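You operate a simulated robot arm through the tools that you are given. There is no shell and no other tool. Be economical: measure what you need, move in short steps, check, and stop when the job is done.

Carry out the task below with a simulated robot arm. There is one attempt and no reset: what you move stays moved.

TASK
Put the label labelled "59" from the wooden bench top on top of the blue paper roll and the label marked "92" on top of the white paper roll.

It is judged by the outcome, as a careful person would: the job done as asked, and still so three seconds after it is handed in. It fails if anything else is knocked over, pushed out of place, dropped, spilled or broken.

THE ROBOT
A 7-joint arm with a two-finger parallel gripper, fixed in place. Base frame: the origin is at the foot of the arm, x ahead of it, y to its left, z up; the work surface is at about z = 0.86. Lengths are in m, angles in rad, forces in N, time in s.
With the tool pointing down near the work surface it reaches from about 0.3 to 0.7 m from the base axis. Its first joint turns from -1.152 to 1.152 rad. Payload 1.57 kg.
Tool frame: the origin (TCP) lies between the finger pads and is the grasp point; the fingertips stand 0.03 m ahead of it; z points along the fingers, y is the line along which they close. The gripper opens to 0.11 m. The fingers are 0.024 m wide and 0.012 m thick; the gripper's body (0.048 by 0.112 m) begins 0.078 m behind the TCP.
Orientation is that of the tool frame in the base frame, as [roll, pitch, yaw] about the fixed x, y, z axes, in that order (R = Rz(yaw) Ry(pitch) Rx(roll)). With the fingers straight down and closing along the base's y, the tool's x points along the base's -x, its y along +y and its z along -z.

THE INTERFACE
- The arm moves only by the tool apply_moves. Its argument "targets" is text: rows parted by semicolons, each of 7 numbers parted by spaces: the shift along the tool's x, y, z in m, then the turn, a rotation vector about the tool's x, y, z in rad, then the finger opening in m, from 0 to 0.11. In form: tx ty tz wx wy wz claw; .... A call has 1 to 10 rows; each row shifts and turns the commanded pose from where the row before left it, along the tool's axes as they then stand. A row lasts 0.2 s, in which the tool goes at most 0.05 m and 0.15 rad; a call with a longer step from one row to the next is refused whole, and so is a gripper value outside its range. A pose out of reach is approached as far as the arm can. The call stops where the force on the tool passes 40 N (or 10 N more than at its start, if that is more) or the arm is blocked; 0.2 s more then pass. The fingers move at their own pace (about 0.108 m/s each) and stop on an object; they squeeze with about 37 N. The grip force told is the motor's: it shows also when the fingers shut on nothing. Time passes only in rows, and 0.2 s behind the last, so rows that do not move let the fingers close. It gives the time, the measured TCP pose, the force on the tool (base axes), the opening and the grip force at its end, in the units of the frame above (readings bear some noise), and new pictures: "pictures" is both (left out), scene, wrist or none.
- Cameras (640 x 400 px; columns grow to the right, rows downward): "scene" is fixed at [0.1838, -0.4119, 1.3925]; the picture's right is [0.67, -0.74, 0.00], its down [-0.53, -0.48, -0.70] and it looks along [0.52, 0.47, -0.71] (base axes); focal length 329 px, centre (320, 200). "wrist" rides on the gripper at [-0.036, 0, -0.08] in the tool frame; the picture's right is [0.00, -1.00, 0.00], its down [0.97, 0.00, -0.24] and it looks along [0.24, 0.00, 0.97] (tool axes); focal length 218 px, centre (320, 200).
- point_at(camera, pixels): for up to 12 pixels [column, row] of the newest picture of that camera ("zoom" is the newest enlarged one), the place [x, y, z] in the base frame of the surface seen there, good to about 0.003 m, but the place of the scene camera against the robot may be out by one fixed shift of up to 0.018 m in any direction. No time passes.
- zoom(camera, box): a new picture of the part [left, top, right, bottom] of that camera's present view, enlarged. No time passes.
- close_job(): hands the job in; it is judged then, once.

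Work in short steps. Measure before you move; look again where a grasp or a placing could have gone wrong, and mend it. You have 60 turns and 120 pictures in all, the two below and enlarged ones among them. Open the gripper and draw the arm clear of the work before you hand the job in, unless the task says otherwise; then end with one line.

The tools are called after ">>>" as a command line: name --argument value ..., lists and objects as JSON in quotes. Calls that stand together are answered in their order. apply_moves: Moves the arm, as the interface text tells. Its arguments: {"type":"object","properties":{"targets":{"type":"string"},"pictures":{"type":"string","enum":["both","scene","wrist","none"]}},"required":["targets"]} The other tools are called the same way: point_at (camera, pixels) gives the place of the surface under pixels of a picture; zoom (camera, box) takes an enlarged picture of a part of a camera's view; close_job () hands the job in.

At the start:

```text
clock: 0.0
position: [0.4657, -0.141, 1.0737]
tool_rot: [-3.141, 0.0, 3.141]
ft_force: [-1.1, 0.3, 0.4]
grip_width: 0.1101
grip_force: 0.0
```

scene: 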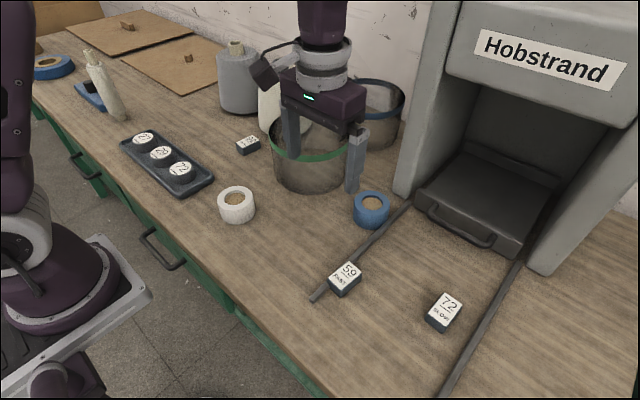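
wrist: 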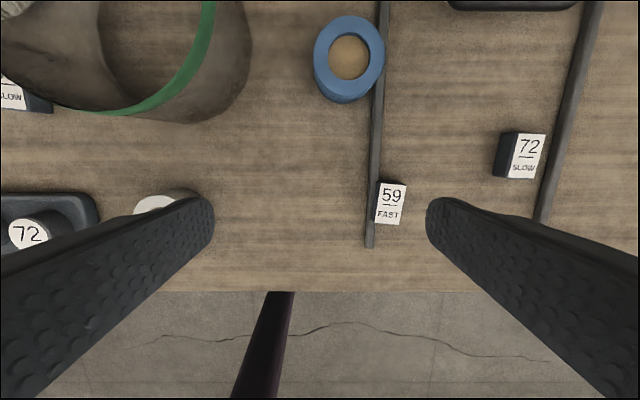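

The labels seen are 59 at (345,278), 72 at (445,310) and one unread at (248,144). I'll zoom in to read them and measure.

>>> zoom --camera "scene" --box '[110, 110, 270, 210]'

>>> point_at --camera "scene" --pixels '[[345, 272], [248, 140], [372, 204], [236, 198], [445, 308], [181, 168], [360, 206], [386, 207], [222, 196], [252, 199], [161, 153], [142, 138]]'

>>> point_at --camera "wrist" --pixels '[[391, 204], [349, 57], [12, 95], [320, 57], [378, 57], [380, 183], [406, 185], [376, 223], [400, 224], [250, 230], [370, 220]]'

>>> zoom --camera "scene" --box '[300, 180, 480, 340]'

```text
4.00 times, centred on (190, 160) of scene
```

zoom: 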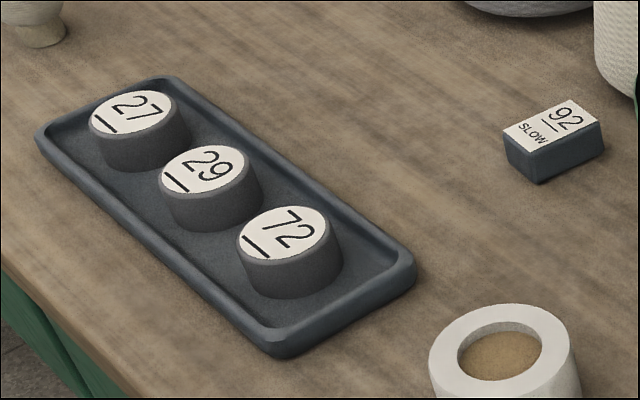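

```text
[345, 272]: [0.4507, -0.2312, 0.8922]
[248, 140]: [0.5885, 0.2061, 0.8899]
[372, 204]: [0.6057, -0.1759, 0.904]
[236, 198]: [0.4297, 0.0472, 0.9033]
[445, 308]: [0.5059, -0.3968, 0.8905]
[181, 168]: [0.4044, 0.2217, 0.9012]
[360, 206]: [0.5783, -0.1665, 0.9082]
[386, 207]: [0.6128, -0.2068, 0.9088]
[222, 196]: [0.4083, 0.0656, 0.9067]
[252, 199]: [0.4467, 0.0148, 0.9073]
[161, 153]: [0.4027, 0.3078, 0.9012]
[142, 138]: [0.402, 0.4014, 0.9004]
```

```text
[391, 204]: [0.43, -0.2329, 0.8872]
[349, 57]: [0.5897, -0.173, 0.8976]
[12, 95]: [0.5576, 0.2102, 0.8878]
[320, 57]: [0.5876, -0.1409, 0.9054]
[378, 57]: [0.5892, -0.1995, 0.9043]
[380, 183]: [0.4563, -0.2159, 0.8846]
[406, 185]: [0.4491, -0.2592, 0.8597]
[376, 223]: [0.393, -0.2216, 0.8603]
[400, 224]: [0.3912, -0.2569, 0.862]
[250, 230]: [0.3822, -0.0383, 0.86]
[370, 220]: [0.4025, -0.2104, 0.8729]
```

```text
2.50 times, centred on (390, 260) of scene
```

zoom: 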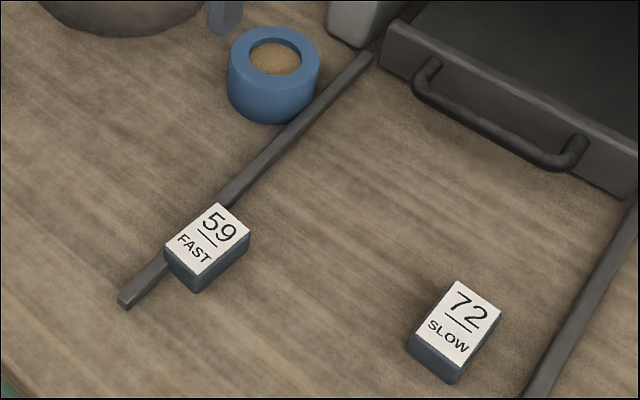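

59 is beside a rail on its left; I'd grip it along its length (base x). Zooming the wrist view to get exact corners and rail.

>>> zoom --camera "wrist" --box '[350, 170, 430, 250]'

```text
5.00 times, centred on (390, 210) of wrist
```

zoom: 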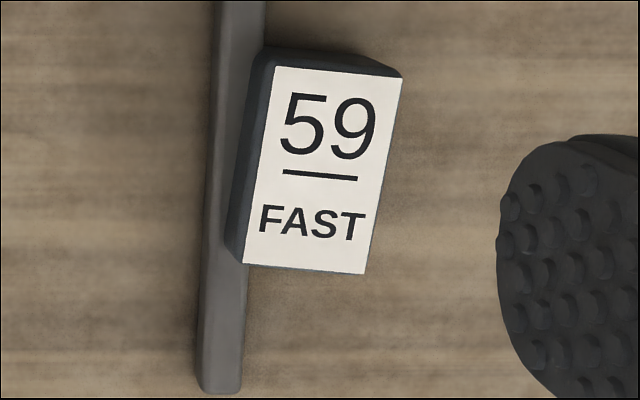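

>>> point_at --camera "zoom" --pixels '[[278, 70], [398, 82], [248, 260], [362, 270], [324, 170], [225, 330], [235, 20], [218, 180], [300, 330]]'

```text
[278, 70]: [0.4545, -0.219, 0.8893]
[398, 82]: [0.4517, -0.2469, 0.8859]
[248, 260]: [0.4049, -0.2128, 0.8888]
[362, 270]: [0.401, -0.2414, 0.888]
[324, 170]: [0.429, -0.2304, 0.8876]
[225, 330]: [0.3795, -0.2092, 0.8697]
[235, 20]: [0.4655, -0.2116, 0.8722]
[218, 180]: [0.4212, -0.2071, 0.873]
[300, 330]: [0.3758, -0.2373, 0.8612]
```

>>> point_at --camera "scene" --pixels '[[335, 150], [300, 157], [398, 100], [430, 208], [490, 240], [403, 185], [270, 115], [262, 140]]'

>>> point_at --camera "wrist" --pixels '[[205, 40], [160, 97], [240, 75], [455, 5], [318, 50], [380, 50], [349, 18], [345, 92], [25, 80], [5, 110], [160, 205]]'

>>> apply_moves --targets "0 0 0 0 0 -0.146 0.09; 0 0 0 0 0 -0.146 0.09; 0 0 0 0 0 -0.146 0.09; 0 0 0 0 0 -0.146 0.09; 0 0 0 0 0 -0.146 0.09; 0 0 0 0 0 -0.146 0.09; 0 0 0 0 0 -0.146 0.09; 0 0 0 0 0 -0.146 0.09; 0 0 0 0 0 -0.146 0.09; 0 0 0 0 0 -0.142 0.09"

```text
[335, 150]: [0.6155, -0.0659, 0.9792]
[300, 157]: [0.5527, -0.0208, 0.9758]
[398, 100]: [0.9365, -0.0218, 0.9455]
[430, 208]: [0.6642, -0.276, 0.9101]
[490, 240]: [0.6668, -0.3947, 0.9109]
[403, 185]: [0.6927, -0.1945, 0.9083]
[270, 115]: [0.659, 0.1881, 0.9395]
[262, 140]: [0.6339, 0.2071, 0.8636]
```

```text
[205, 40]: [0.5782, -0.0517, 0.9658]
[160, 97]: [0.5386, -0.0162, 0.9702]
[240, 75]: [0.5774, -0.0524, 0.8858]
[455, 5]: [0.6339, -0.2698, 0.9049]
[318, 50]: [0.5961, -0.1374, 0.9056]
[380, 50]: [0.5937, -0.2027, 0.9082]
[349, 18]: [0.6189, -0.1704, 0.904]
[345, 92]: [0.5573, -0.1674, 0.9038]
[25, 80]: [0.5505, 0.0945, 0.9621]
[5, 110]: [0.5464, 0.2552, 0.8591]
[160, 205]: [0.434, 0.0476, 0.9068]
```

```text
clock: 2.2
position: [0.4652, -0.1395, 1.0742]
tool_rot: [-3.141, 0.0, -1.681]
ft_force: [-0.2, 0.1, 0.0]
grip_width: 0.0903
grip_force: 0.0
```

scene: 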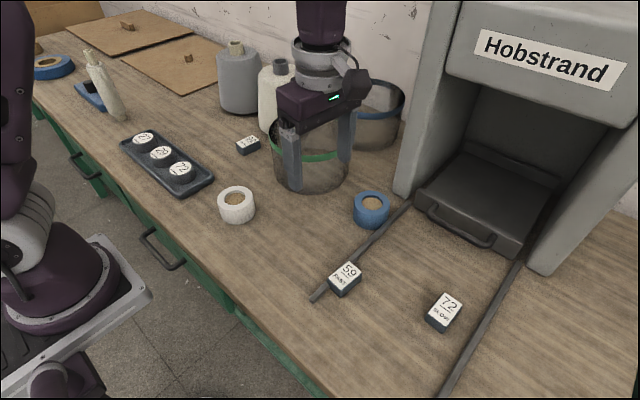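
wrist: 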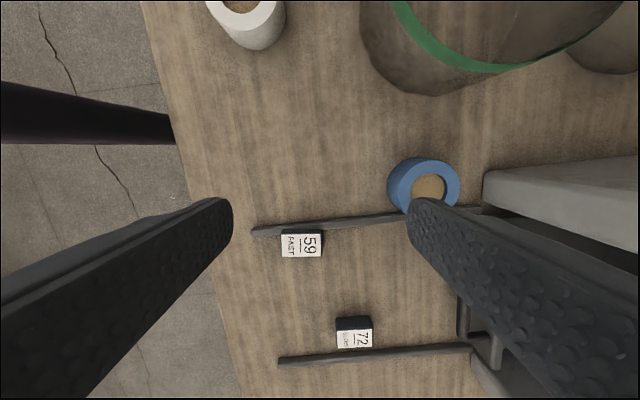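

Label 59 lies aligned with the fingers. Moving above it, partway down.

>>> apply_moves --targets "0.0323 0.0088 0.02 0 0 0 0.08; 0.0323 0.0088 0.02 0 0 0 0.08; 0.0323 0.0088 0.02 0 0 0 0.08; 0 0 0 0 0 0 0.08"

```text
clock: 3.2
position: [0.4281, -0.2329, 1.0123]
tool_rot: [-3.141, 0.0, -1.685]
ft_force: [-0.6, -1.4, 0.0]
grip_width: 0.0798
grip_force: 0.0
```

scene: 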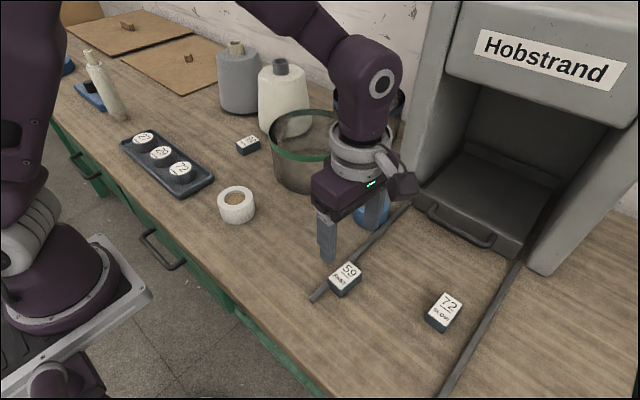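
wrist: 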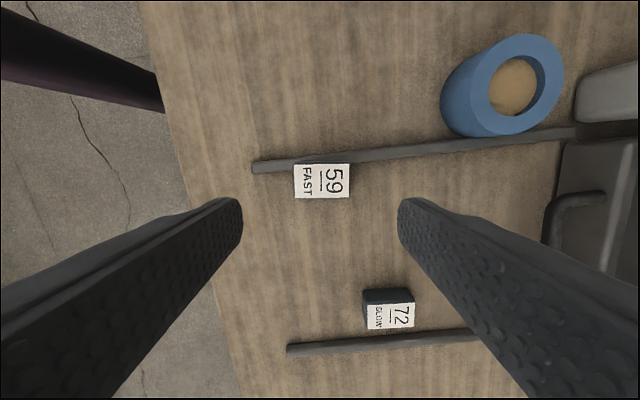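

>>> point_at --camera "wrist" --pixels '[[322, 181], [296, 166], [347, 166], [297, 196], [348, 196], [280, 167], [370, 157], [516, 85], [552, 88], [480, 86], [515, 42], [510, 128]]'

>>> zoom --camera "wrist" --box '[250, 140, 410, 240]'

```text
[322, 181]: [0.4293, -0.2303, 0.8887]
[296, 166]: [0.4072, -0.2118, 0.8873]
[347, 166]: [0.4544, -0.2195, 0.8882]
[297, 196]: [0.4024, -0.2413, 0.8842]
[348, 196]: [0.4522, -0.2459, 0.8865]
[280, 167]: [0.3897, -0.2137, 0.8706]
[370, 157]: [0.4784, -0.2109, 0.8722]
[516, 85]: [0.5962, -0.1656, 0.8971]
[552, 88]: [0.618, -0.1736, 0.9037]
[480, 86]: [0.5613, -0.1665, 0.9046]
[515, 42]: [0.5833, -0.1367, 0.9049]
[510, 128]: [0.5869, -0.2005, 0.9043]
```

```text
4.00 times, centred on (330, 190) of wrist
```

zoom: 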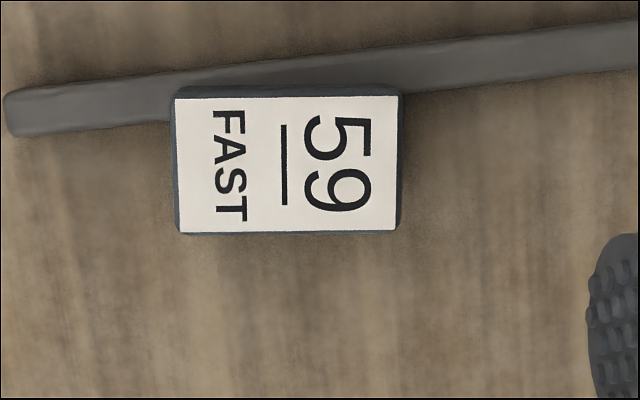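

Centred and aligned; descending to z≈0.899 (tips 0.869) and closing.

>>> apply_moves --targets "0 0 0.04 0 0 0 0.08; 0 0 0.04 0 0 0 0.08; 0 0 0.02 0 0 0 0.08; 0 0 0.013 0 0 0 0.08; 0 0 0 0 0 0 0.08"

>>> apply_moves --targets "0 0 0 0 0 0 0.03; 0 0 0 0 0 0 0.03; 0 0 0 0 0 0 0.03"

```text
clock: 4.4
position: [0.4276, -0.2311, 0.9026]
tool_rot: [3.141, 0.0, -1.684]
ft_force: [0.4, -0.2, 0.8]
grip_width: 0.08
grip_force: 0.0
```

scene: 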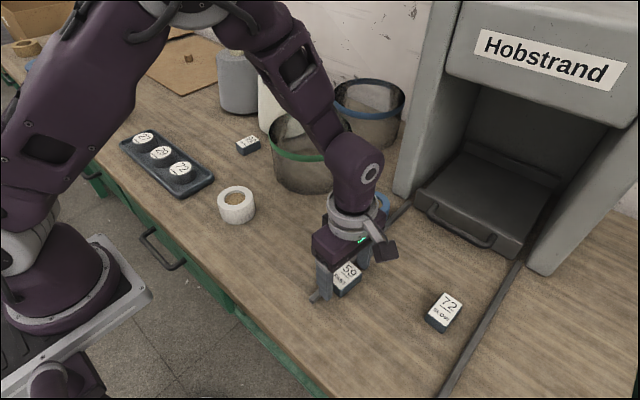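
wrist: 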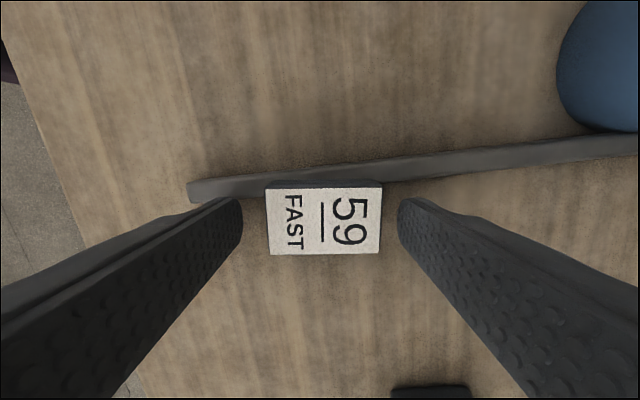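

```text
clock: 5.2
position: [0.4273, -0.2305, 0.9027]
tool_rot: [-3.139, 0.0, -1.685]
ft_force: [0.2, -0.4, -0.2]
grip_width: 0.0544
grip_force: 37.3
```

scene: 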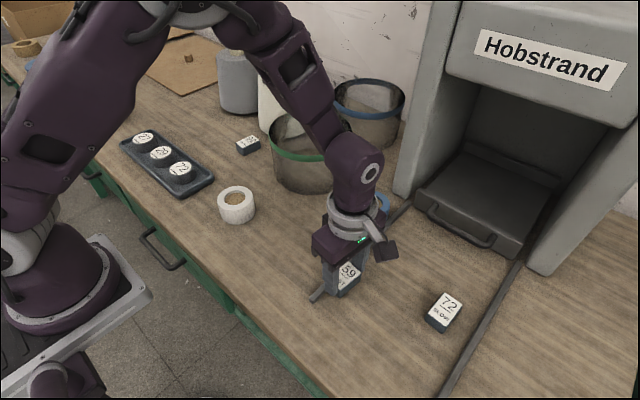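
wrist: 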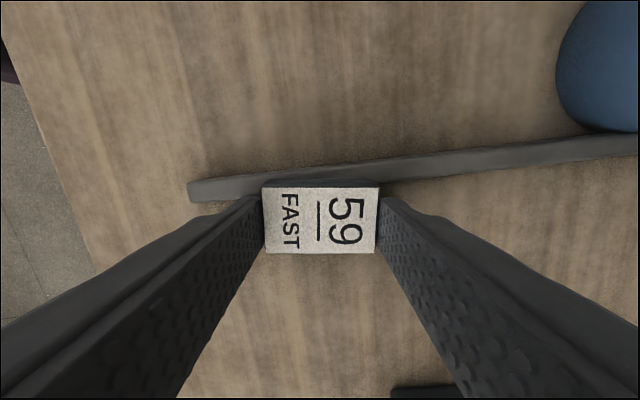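

Gripped (0.054). Lift and move over the blue roll (centre ≈ 0.589, -0.170).

>>> apply_moves --targets "0 0 -0.03 0 0 0 0.03; 0 0 -0.04 0 0 0 0.03; 0 0 -0.03 0 0 0 0.03; -0.0196 -0.0384 0 0 0 0 0.03; -0.0196 -0.0384 0 0 0 0 0.03; -0.0196 -0.0384 0 0 0 0 0.03; -0.0196 -0.0384 0 0 0 0 0.03; 0 0 0 0 0 0 0.03"

```text
clock: 7.0
position: [0.5946, -0.1723, 1.0026]
tool_rot: [-3.141, 0.0, -1.687]
ft_force: [0.4, 0.2, -0.3]
grip_width: 0.0547
grip_force: 37.4
```

scene: 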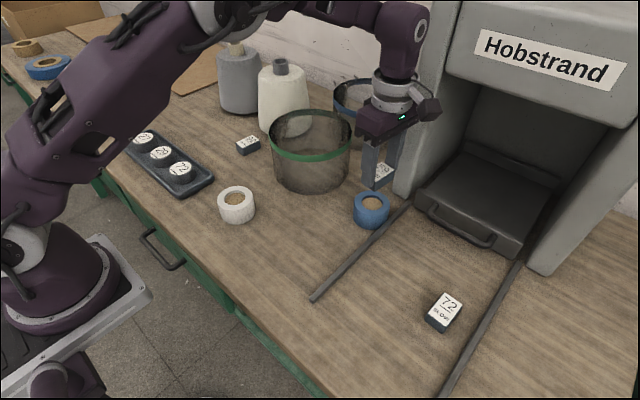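
wrist: 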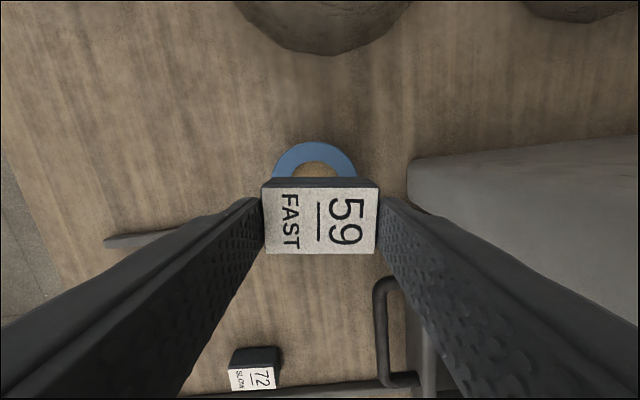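

>>> point_at --camera "wrist" --pixels '[[275, 170], [355, 170], [315, 145], [315, 160], [292, 165], [338, 165], [412, 175], [415, 210], [390, 285]]'

>>> apply_moves --targets "0 0 0 0 0 0 0.03" --pictures "none"

>>> zoom --camera "wrist" --box '[240, 120, 440, 260]'

```text
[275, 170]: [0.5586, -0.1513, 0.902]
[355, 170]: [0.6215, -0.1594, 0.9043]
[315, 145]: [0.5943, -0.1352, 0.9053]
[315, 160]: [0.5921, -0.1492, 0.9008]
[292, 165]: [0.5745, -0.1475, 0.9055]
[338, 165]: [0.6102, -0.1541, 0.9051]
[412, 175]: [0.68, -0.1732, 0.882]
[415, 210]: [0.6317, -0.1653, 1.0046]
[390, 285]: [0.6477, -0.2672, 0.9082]
```

```text
clock: 7.4
position: [0.5936, -0.1741, 1.0025]
tool_rot: [3.141, 0.001, -1.683]
ft_force: [-0.5, 0.4, -0.7]
grip_width: 0.0549
grip_force: 37.0
```

```text
2.86 times, centred on (340, 190) of wrist
```

zoom: 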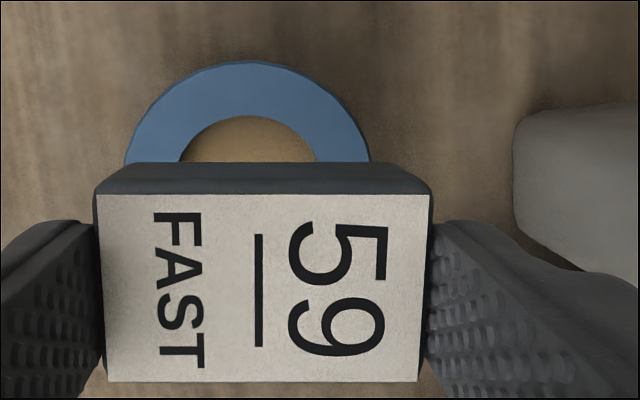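

Small correction (-0.003, +0.004) and descend, watching force.

>>> apply_moves --targets "-0.0036 0.0034 0.02 0 0 0 0.03; 0 0 0.02 0 0 0 0.03; 0 0 0.01 0 0 0 0.03; 0 0 0 0 0 0 0.03"

>>> zoom --camera "scene" --box '[320, 130, 440, 240]'

```text
clock: 8.4
position: [0.5874, -0.1676, 0.95]
tool_rot: [-3.14, 0.0, -1.684]
ft_force: [-0.6, 0.3, -1.2]
grip_width: 0.0549
grip_force: 36.8
```

scene: 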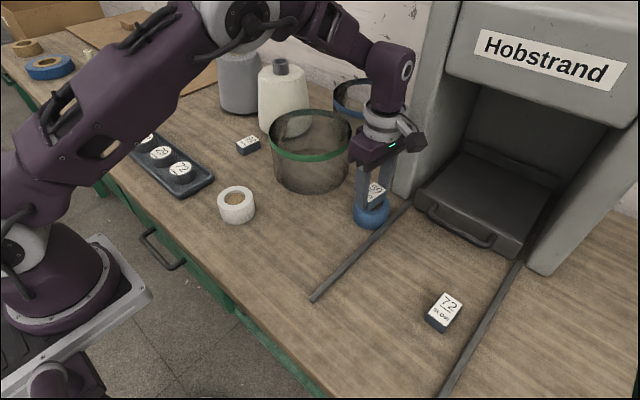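
wrist: 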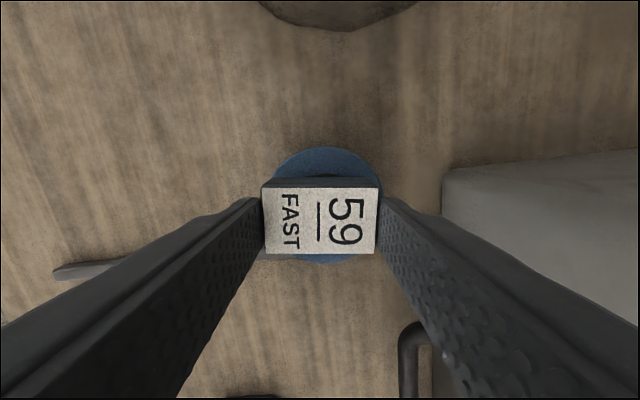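

```text
3.64 times, centred on (380, 185) of scene
```

zoom: 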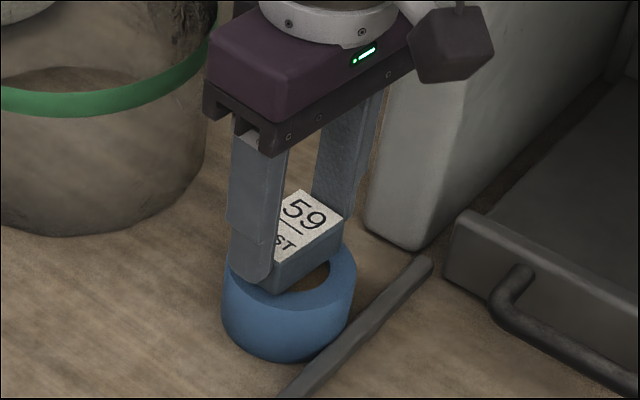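

Over the roll, about a couple mm above it. Lower slowly until contact, shifting +x 3 mm.

>>> apply_moves --targets "0 -0.003 0 0 0 0 0.03; 0 0 0.0015 0 0 0 0.03; 0 0 0.0015 0 0 0 0.03" --pictures "wrist"

>>> zoom --camera "scene" --box '[340, 160, 410, 240]'

```text
clock: 9.2
position: [0.5906, -0.1691, 0.947]
tool_rot: [-3.141, -0.001, -1.686]
ft_force: [0.4, 0.0, -0.5]
grip_width: 0.055
grip_force: 36.6
```

wrist: 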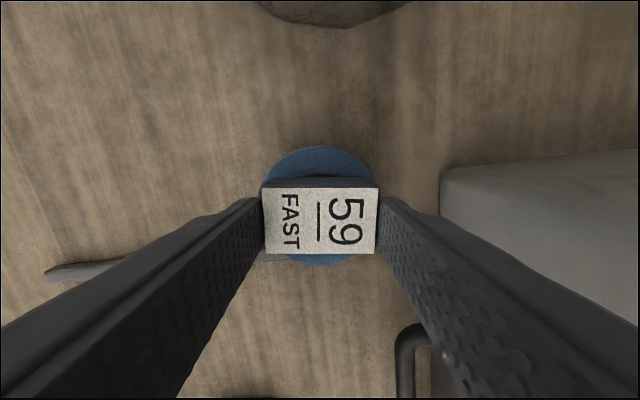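

```text
5.00 times, centred on (375, 200) of scene
```

zoom: 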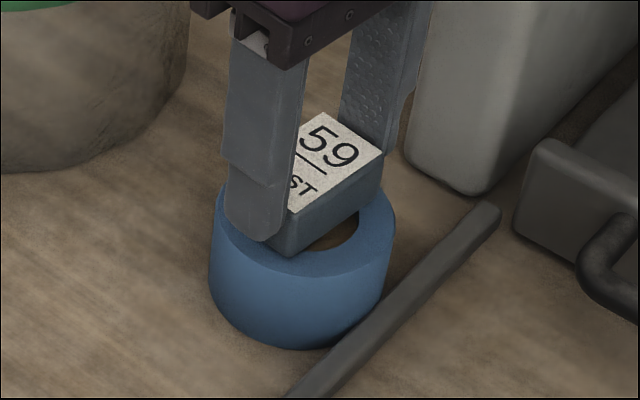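

>>> apply_moves --targets "0 0 0.001 0 0 0 0.03; 0 0 0 0 0 0 0.03" --pictures "none"

>>> apply_moves --targets "0 0 0.001 0 0 0 0.03; 0 0 0 0 0 0 0.03" --pictures "none"

```text
clock: 9.8
position: [0.591, -0.1691, 0.9472]
tool_rot: [3.141, 0.0, -1.684]
ft_force: [-0.2, 0.0, 0.9]
grip_width: 0.0549
grip_force: 37.0
```

```text
clock: 10.4
position: [0.5906, -0.1698, 0.9463]
tool_rot: [-3.141, 0.001, -1.685]
ft_force: [-0.2, 0.8, 14.1]
grip_width: 0.0548
grip_force: 37.2
```

Contact (14 N up). Back off 0.5 mm, release, and rise.

>>> apply_moves --targets "0 0 -0.0007 0 0 0 0.055; 0 0 0 0 0 0 0.065; 0 0 0 0 0 0 0.08; 0 0 0 0 0 0 0.08; 0 0 -0.02 0 0 0 0.08; 0 0 -0.04 0 0 0 0.08; 0 0 -0.04 0 0 0 0.08; 0 0 -0.03 0 0 0 0.08"

>>> zoom --camera "scene" --box '[340, 160, 410, 240]'

```text
clock: 12.2
position: [0.5907, -0.1687, 1.0784]
tool_rot: [-3.14, -0.001, -1.686]
ft_force: [0.1, 0.3, 0.5]
grip_width: 0.0801
grip_force: 0.0
```

scene: 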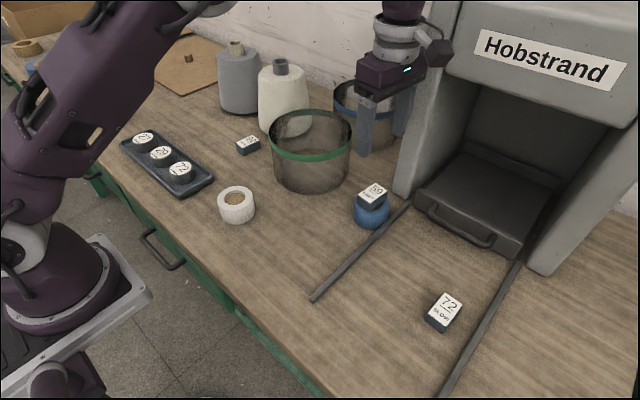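
wrist: 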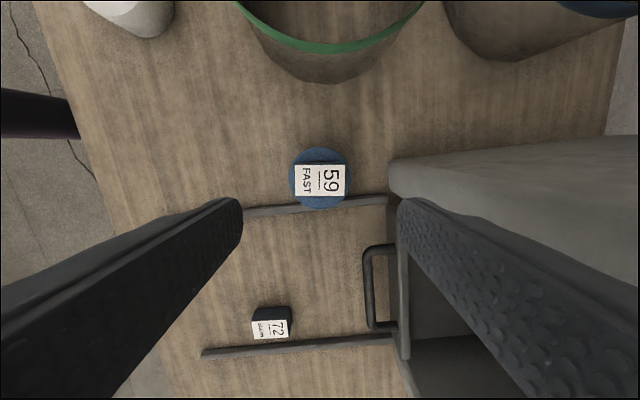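

```text
5.00 times, centred on (375, 200) of scene
```

zoom: 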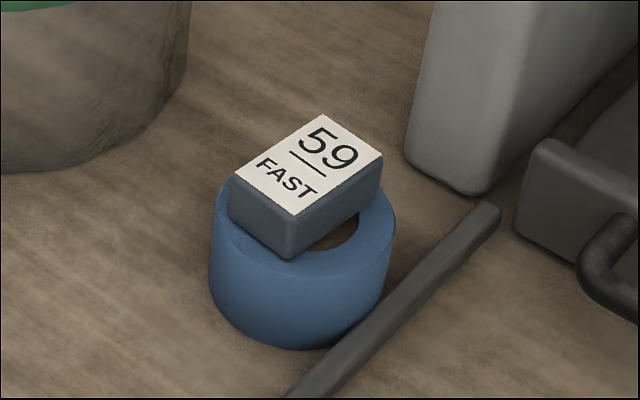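

59 sits well on the blue roll. Now moving to view the 92 label, retracting toward the base first.

>>> apply_moves --targets "0 0.0415 -0.01 0 0 0 0.08; 0 0.0415 -0.01 0 0 0 0.08; 0 0.0415 0 0 0 0 0.08; 0 0.0415 0 0 0 0 0.08; -0.045 0 0 0 0 0 0.08; -0.045 0 0 0 0 0 0.08; -0.045 0 0 0 0 0 0.08; -0.045 0 0 0 0 0 0.08; -0.045 0 0 0 0 0 0.08; -0.045 0 0 0 0 0 0.08"

>>> zoom --camera "scene" --box '[210, 30, 350, 200]'

>>> point_at --camera "scene" --pixels '[[280, 66], [280, 78], [262, 128], [305, 100], [272, 100], [240, 150], [258, 142]]'

```text
clock: 14.4
position: [0.4531, 0.12, 1.0961]
tool_rot: [3.14, 0.0, -1.685]
ft_force: [-0.2, 0.1, -0.3]
grip_width: 0.0801
grip_force: 0.0
```

scene: 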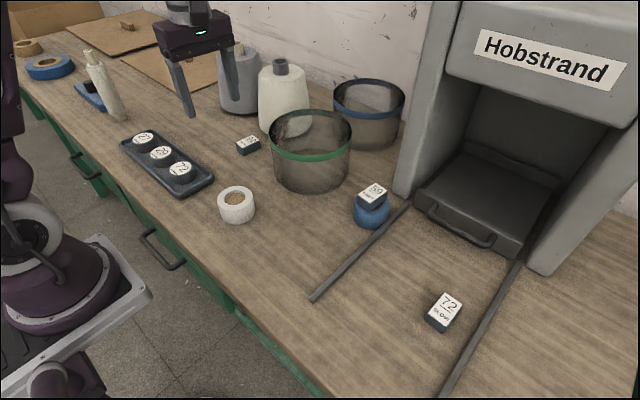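
wrist: 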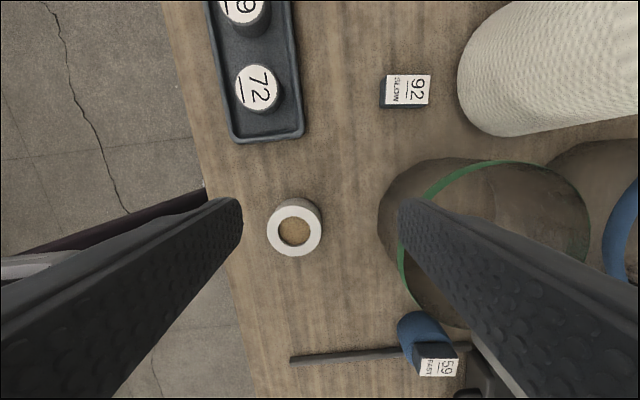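

```text
2.35 times, centred on (280, 115) of scene
```

zoom: 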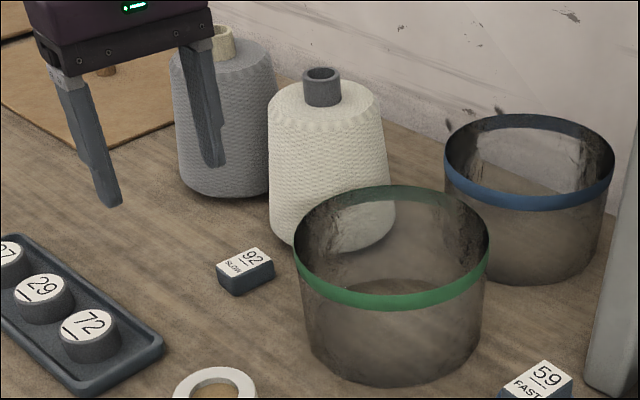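

```text
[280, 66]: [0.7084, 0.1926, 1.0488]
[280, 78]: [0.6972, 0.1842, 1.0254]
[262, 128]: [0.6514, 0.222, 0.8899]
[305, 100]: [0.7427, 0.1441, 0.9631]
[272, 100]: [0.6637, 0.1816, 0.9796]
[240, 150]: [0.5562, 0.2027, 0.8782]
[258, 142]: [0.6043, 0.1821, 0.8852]
```

>>> zoom --camera "wrist" --box '[360, 50, 480, 130]'

>>> point_at --camera "wrist" --pixels '[[388, 77], [430, 76], [387, 103], [428, 102], [408, 89], [268, 230], [320, 228], [294, 202], [295, 256], [465, 90], [480, 125], [440, 180]]'

```text
5.00 times, centred on (420, 90) of wrist
```

zoom: 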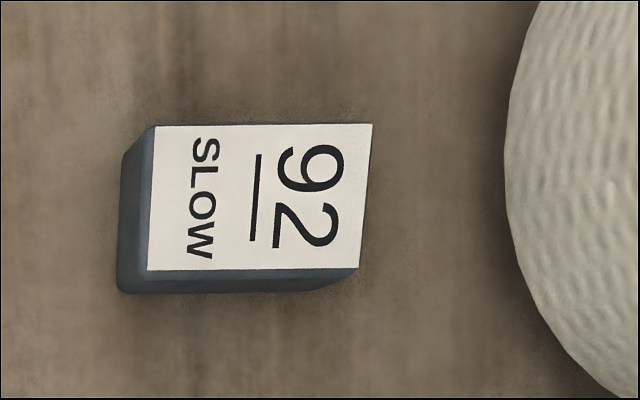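

```text
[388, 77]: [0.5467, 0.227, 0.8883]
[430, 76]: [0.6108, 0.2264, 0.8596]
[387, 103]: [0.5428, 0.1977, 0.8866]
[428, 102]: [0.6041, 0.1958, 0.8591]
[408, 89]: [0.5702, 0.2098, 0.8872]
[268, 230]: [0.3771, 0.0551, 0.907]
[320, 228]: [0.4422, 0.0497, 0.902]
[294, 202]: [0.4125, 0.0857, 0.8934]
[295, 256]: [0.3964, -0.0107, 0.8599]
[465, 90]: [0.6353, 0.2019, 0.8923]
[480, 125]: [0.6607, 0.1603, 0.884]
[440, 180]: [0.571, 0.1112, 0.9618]
```

92 centre ≈ (0.570, 0.210), aligned with the fingers; cone edge at x ≥ 0.635. Approach above it.

>>> apply_moves --targets "-0.0257 -0.026 0.0165 0 0 0 0.07; -0.0257 -0.026 0.0165 0 0 0 0.07; -0.0257 -0.026 0.0165 0 0 0 0.07; -0.0257 -0.026 0.0165 0 0 0 0.07; 0 0 0 0 0 0 0.07"

>>> zoom --camera "wrist" --box '[220, 130, 420, 255]'

```text
clock: 15.6
position: [0.5674, 0.2072, 1.0322]
tool_rot: [3.141, -0.001, -1.685]
ft_force: [0.2, -0.3, -0.2]
grip_width: 0.0699
grip_force: 0.1
```

scene: 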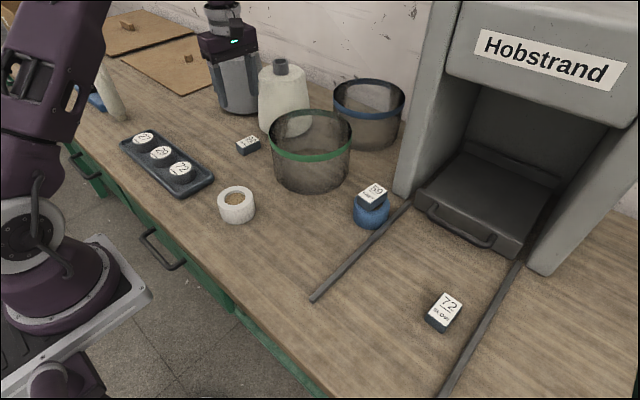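
wrist: 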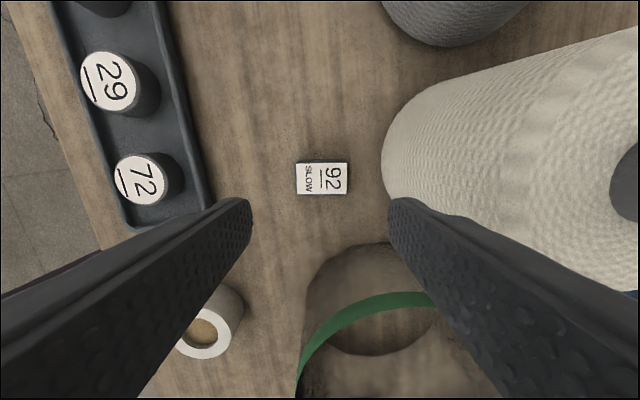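

```text
3.20 times, centred on (320, 192) of wrist
```

zoom: 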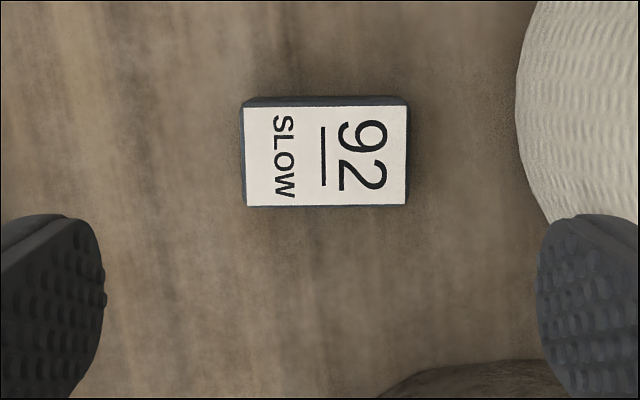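

>>> point_at --camera "zoom" --pixels '[[248, 110], [404, 110], [250, 202], [402, 202], [325, 156], [520, 130]]'

```text
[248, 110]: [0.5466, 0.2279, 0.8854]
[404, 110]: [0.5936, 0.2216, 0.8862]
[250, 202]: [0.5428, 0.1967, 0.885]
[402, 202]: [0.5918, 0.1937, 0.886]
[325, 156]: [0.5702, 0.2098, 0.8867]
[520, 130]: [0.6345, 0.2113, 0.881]
```

Centre (0.569, 0.210); small correction, descend to 0.902 and close.

>>> apply_moves --targets "-0.0032 -0.0016 0.03 0 0 0 0.07; 0 0 0.04 0 0 0 0.07; 0 0 0.03 0 0 0 0.07; 0 0 0.02 0 0 0 0.07; 0 0 0.01 0 0 0 0.07; 0 0 0 0 0 0 0.07" --pictures "wrist"

>>> apply_moves --targets "0 0 0 0 0 0 0.03; 0 0 0 0 0 0 0.03; 0 0 0 0 0 0 0.03"

```text
clock: 17.0
position: [0.5731, 0.2093, 0.9012]
tool_rot: [3.14, 0.0, -1.683]
ft_force: [0.4, 0.0, -0.9]
grip_width: 0.0699
grip_force: 0.1
```

wrist: 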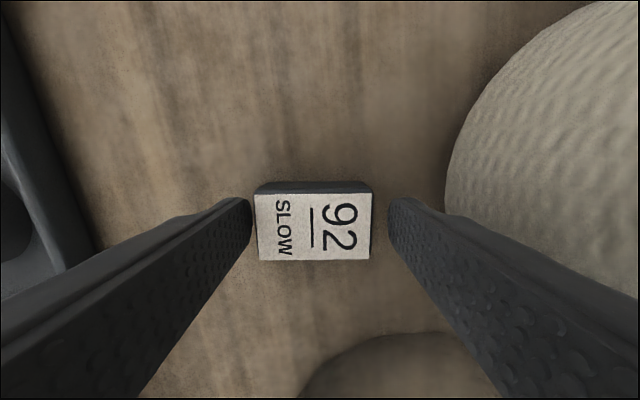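

```text
clock: 17.8
position: [0.573, 0.2098, 0.9006]
tool_rot: [3.141, -0.001, -1.683]
ft_force: [-0.6, -1.2, 0.2]
grip_width: 0.0549
grip_force: 36.6
```

scene: 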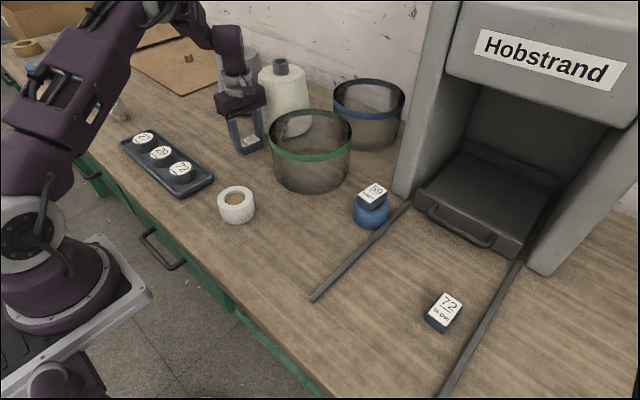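
wrist: 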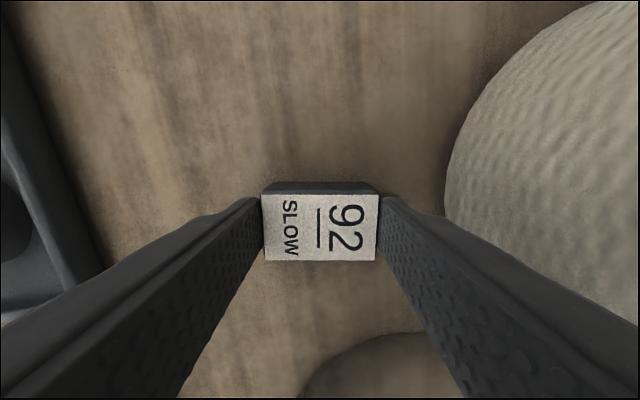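

Gripped. Lift and carry to above the white roll (≈ 0.410, 0.053).

>>> apply_moves --targets "0 0 -0.03 0 0 0 0.03; 0 0 -0.04 0 0 0 0.03; 0 0 -0.035 0 0 0 0.03; 0.035 0.0288 0 0 0 0 0.03; 0.035 0.0288 0 0 0 0 0.03; 0.035 0.0288 0 0 0 0 0.03; 0.035 0.0288 0 0 0 0 0.03; 0.035 0.0288 0 0 0 0 0.03; 0 0 0 0 0 0 0.03; 0 0 0 0 0 0 0.03"

>>> zoom --camera "wrist" --box '[240, 120, 440, 280]'

```text
clock: 20.0
position: [0.4082, 0.0533, 1.0069]
tool_rot: [3.141, 0.0, -1.684]
ft_force: [-0.5, -0.1, -0.2]
grip_width: 0.0551
grip_force: 37.3
```

scene: 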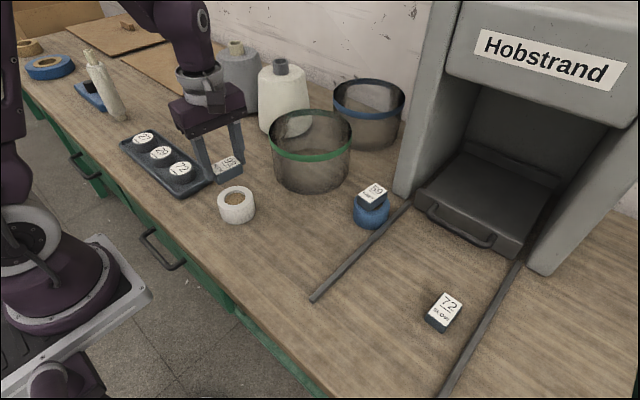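
wrist: 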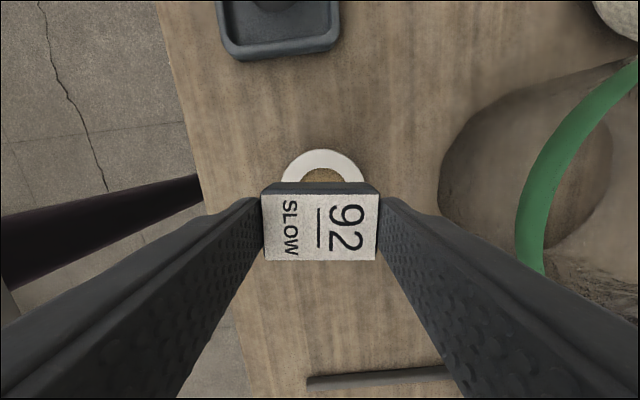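

```text
2.50 times, centred on (340, 200) of wrist
```

zoom: 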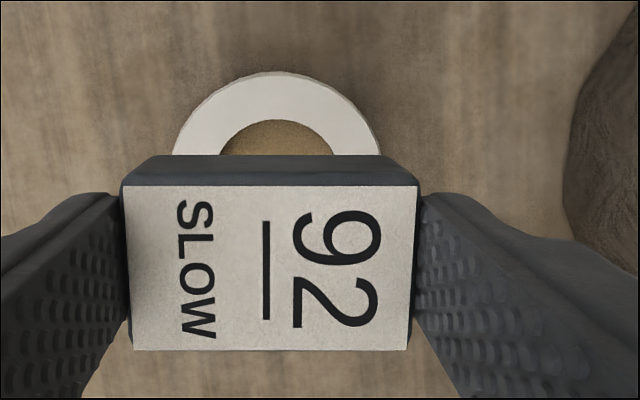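

>>> point_at --camera "zoom" --pixels '[[178, 150], [375, 150], [277, 77], [277, 114], [195, 115], [358, 115]]'

```text
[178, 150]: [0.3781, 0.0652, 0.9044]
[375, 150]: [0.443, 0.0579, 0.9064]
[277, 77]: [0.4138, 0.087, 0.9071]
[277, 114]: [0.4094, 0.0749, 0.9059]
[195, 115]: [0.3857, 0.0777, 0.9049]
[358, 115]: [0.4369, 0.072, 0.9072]
```

Roll centre ≈ (0.4105, 0.0545). Slight correction and descend to just above.

>>> apply_moves --targets "-0.0012 -0.002 0.02 0 0 0 0.03; 0 0 0.02 0 0 0 0.03; 0 0 0.015 0 0 0 0.03; 0 0 0 0 0 0 0.03; 0 0 0 0 0 0 0.03"

>>> zoom --camera "scene" --box '[200, 140, 280, 230]'

```text
clock: 21.2
position: [0.4123, 0.0527, 0.9507]
tool_rot: [3.14, -0.001, -1.684]
ft_force: [-1.0, 0.5, -0.1]
grip_width: 0.0547
grip_force: 37.0
```

scene: 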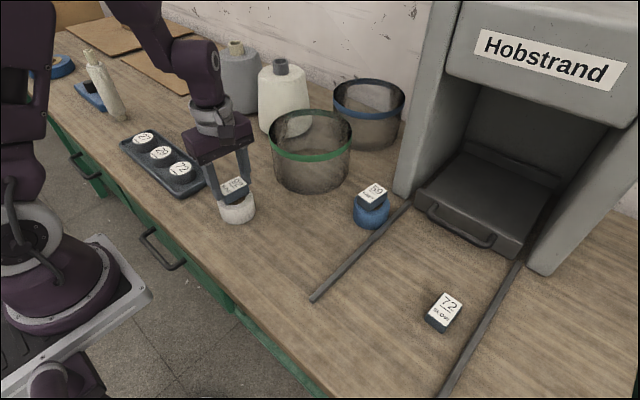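
wrist: 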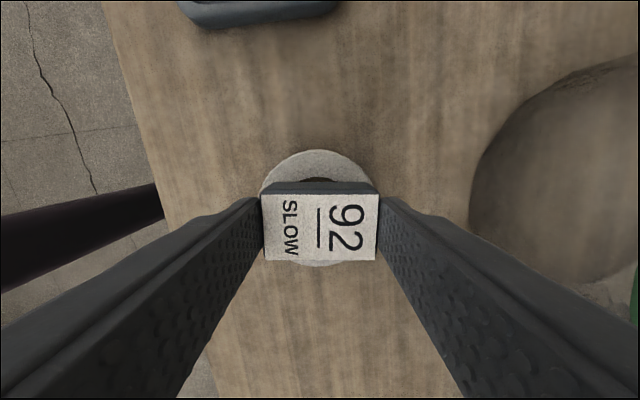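

```text
4.44 times, centred on (240, 185) of scene
```

zoom: 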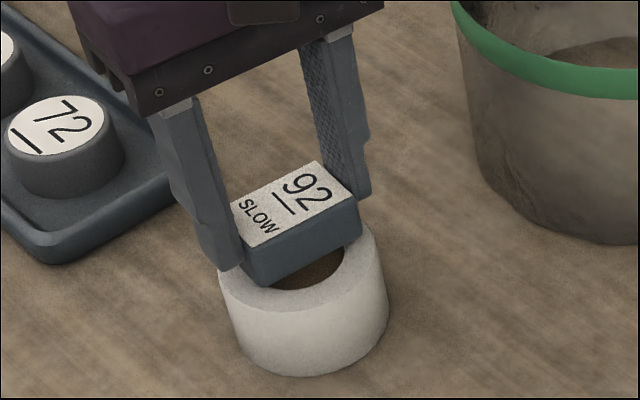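

Well centred. Lower in small steps to contact.

>>> apply_moves --targets "0 0.0015 0.0015 0 0 0 0.03; 0 0 0.0015 0 0 0 0.03; 0 0 0 0 0 0 0.03" --pictures "none"

>>> apply_moves --targets "0 0 0.001 0 0 0 0.03; 0 0 0 0 0 0 0.03" --pictures "none"

```text
clock: 22.0
position: [0.4105, 0.0536, 0.9475]
tool_rot: [3.142, -0.001, -1.685]
ft_force: [-0.4, -0.3, -0.7]
grip_width: 0.0546
grip_force: 37.3
```

```text
clock: 22.6
position: [0.4099, 0.0544, 0.947]
tool_rot: [3.141, 0.0, -1.685]
ft_force: [0.4, 0.4, -0.6]
grip_width: 0.0551
grip_force: 36.7
```

>>> apply_moves --targets "0 0 0.001 0 0 0 0.03; 0 0 0 0 0 0 0.03" --pictures "none"

>>> apply_moves --targets "0 0 0.0007 0 0 0 0.03; 0 0 0 0 0 0 0.03" --pictures "none"

```text
clock: 23.2
position: [0.4107, 0.053, 0.9454]
tool_rot: [3.141, 0.0, -1.684]
ft_force: [-0.7, 0.3, -0.2]
grip_width: 0.055
grip_force: 37.2
```

```text
clock: 23.8
position: [0.4114, 0.0543, 0.9451]
tool_rot: [-3.141, -0.001, -1.684]
ft_force: [-0.3, 0.1, -0.8]
grip_width: 0.0547
grip_force: 36.4
```

No contact yet; continue.

>>> apply_moves --targets "0 0 0.0008 0 0 0 0.03; 0 0 0 0 0 0 0.03" --pictures "none"

>>> zoom --camera "scene" --box '[200, 160, 270, 230]'

```text
clock: 24.4
position: [0.4119, 0.0547, 0.9448]
tool_rot: [-3.14, 0.0, -1.684]
ft_force: [0.5, -5.2, 26.9]
grip_width: 0.0548
grip_force: 37.2
```

```text
5.71 times, centred on (235, 195) of scene
```

zoom: 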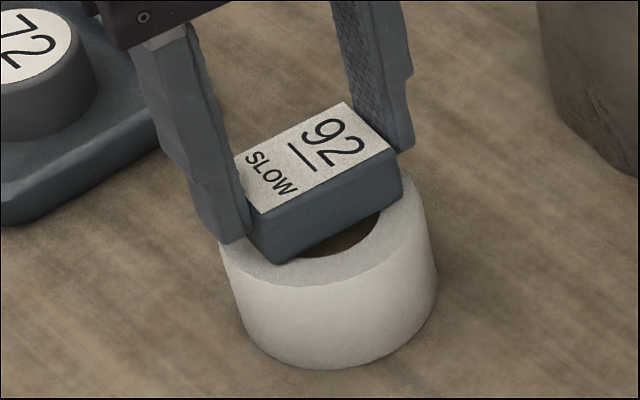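

Contact. Ease off slightly, release, and rise.

>>> apply_moves --targets "0 0 -0.0008 0 0 0 0.05; 0 0 0 0 0 0 0.06; 0 0 0 0 0 0 0.075; 0 0 0 0 0 0 0.08; 0 0 0 0 0 0 0.08; 0 0 -0.02 0 0 0 0.08; 0 0 -0.04 0 0 0 0.08; 0 0 -0.04 0 0 0 0.08; 0 0 -0.04 0 0 0 0.08; 0 0 -0.03 0 0 0 0.08"

>>> zoom --camera "scene" --box '[200, 150, 420, 250]'

```text
clock: 26.6
position: [0.4091, 0.0529, 1.1174]
tool_rot: [-3.141, 0.0, -1.686]
ft_force: [-0.5, -0.2, 0.6]
grip_width: 0.0801
grip_force: 0.1
```

scene: 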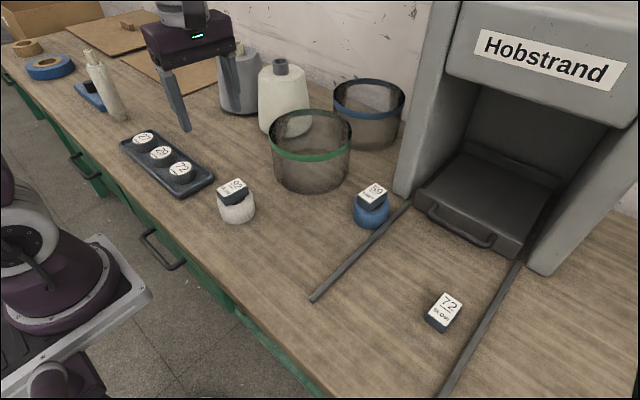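
wrist: 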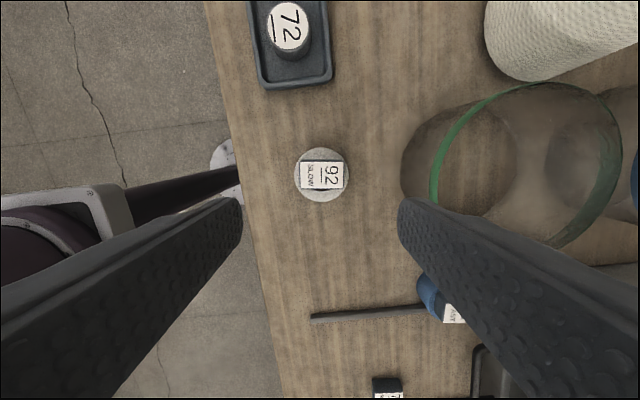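

```text
2.91 times, centred on (310, 200) of scene
```

zoom: 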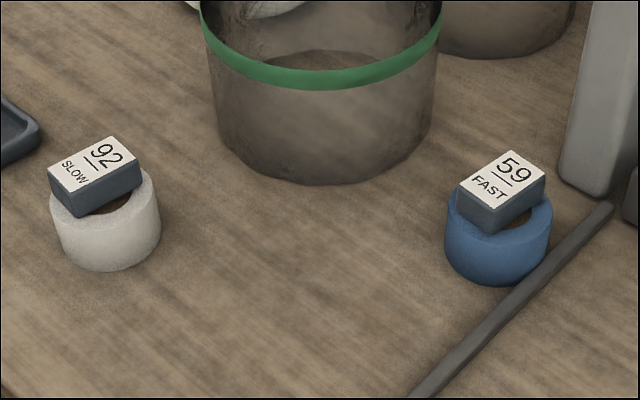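

Both labels rest stably on their rolls, and the open gripper is clear of the work; handing in.

>>> close_job

```text
The job is handed in.
```

Label 59 is on the blue paper roll and label 92 is on the white paper roll; nothing else was moved, and the arm is clear with the gripper open.
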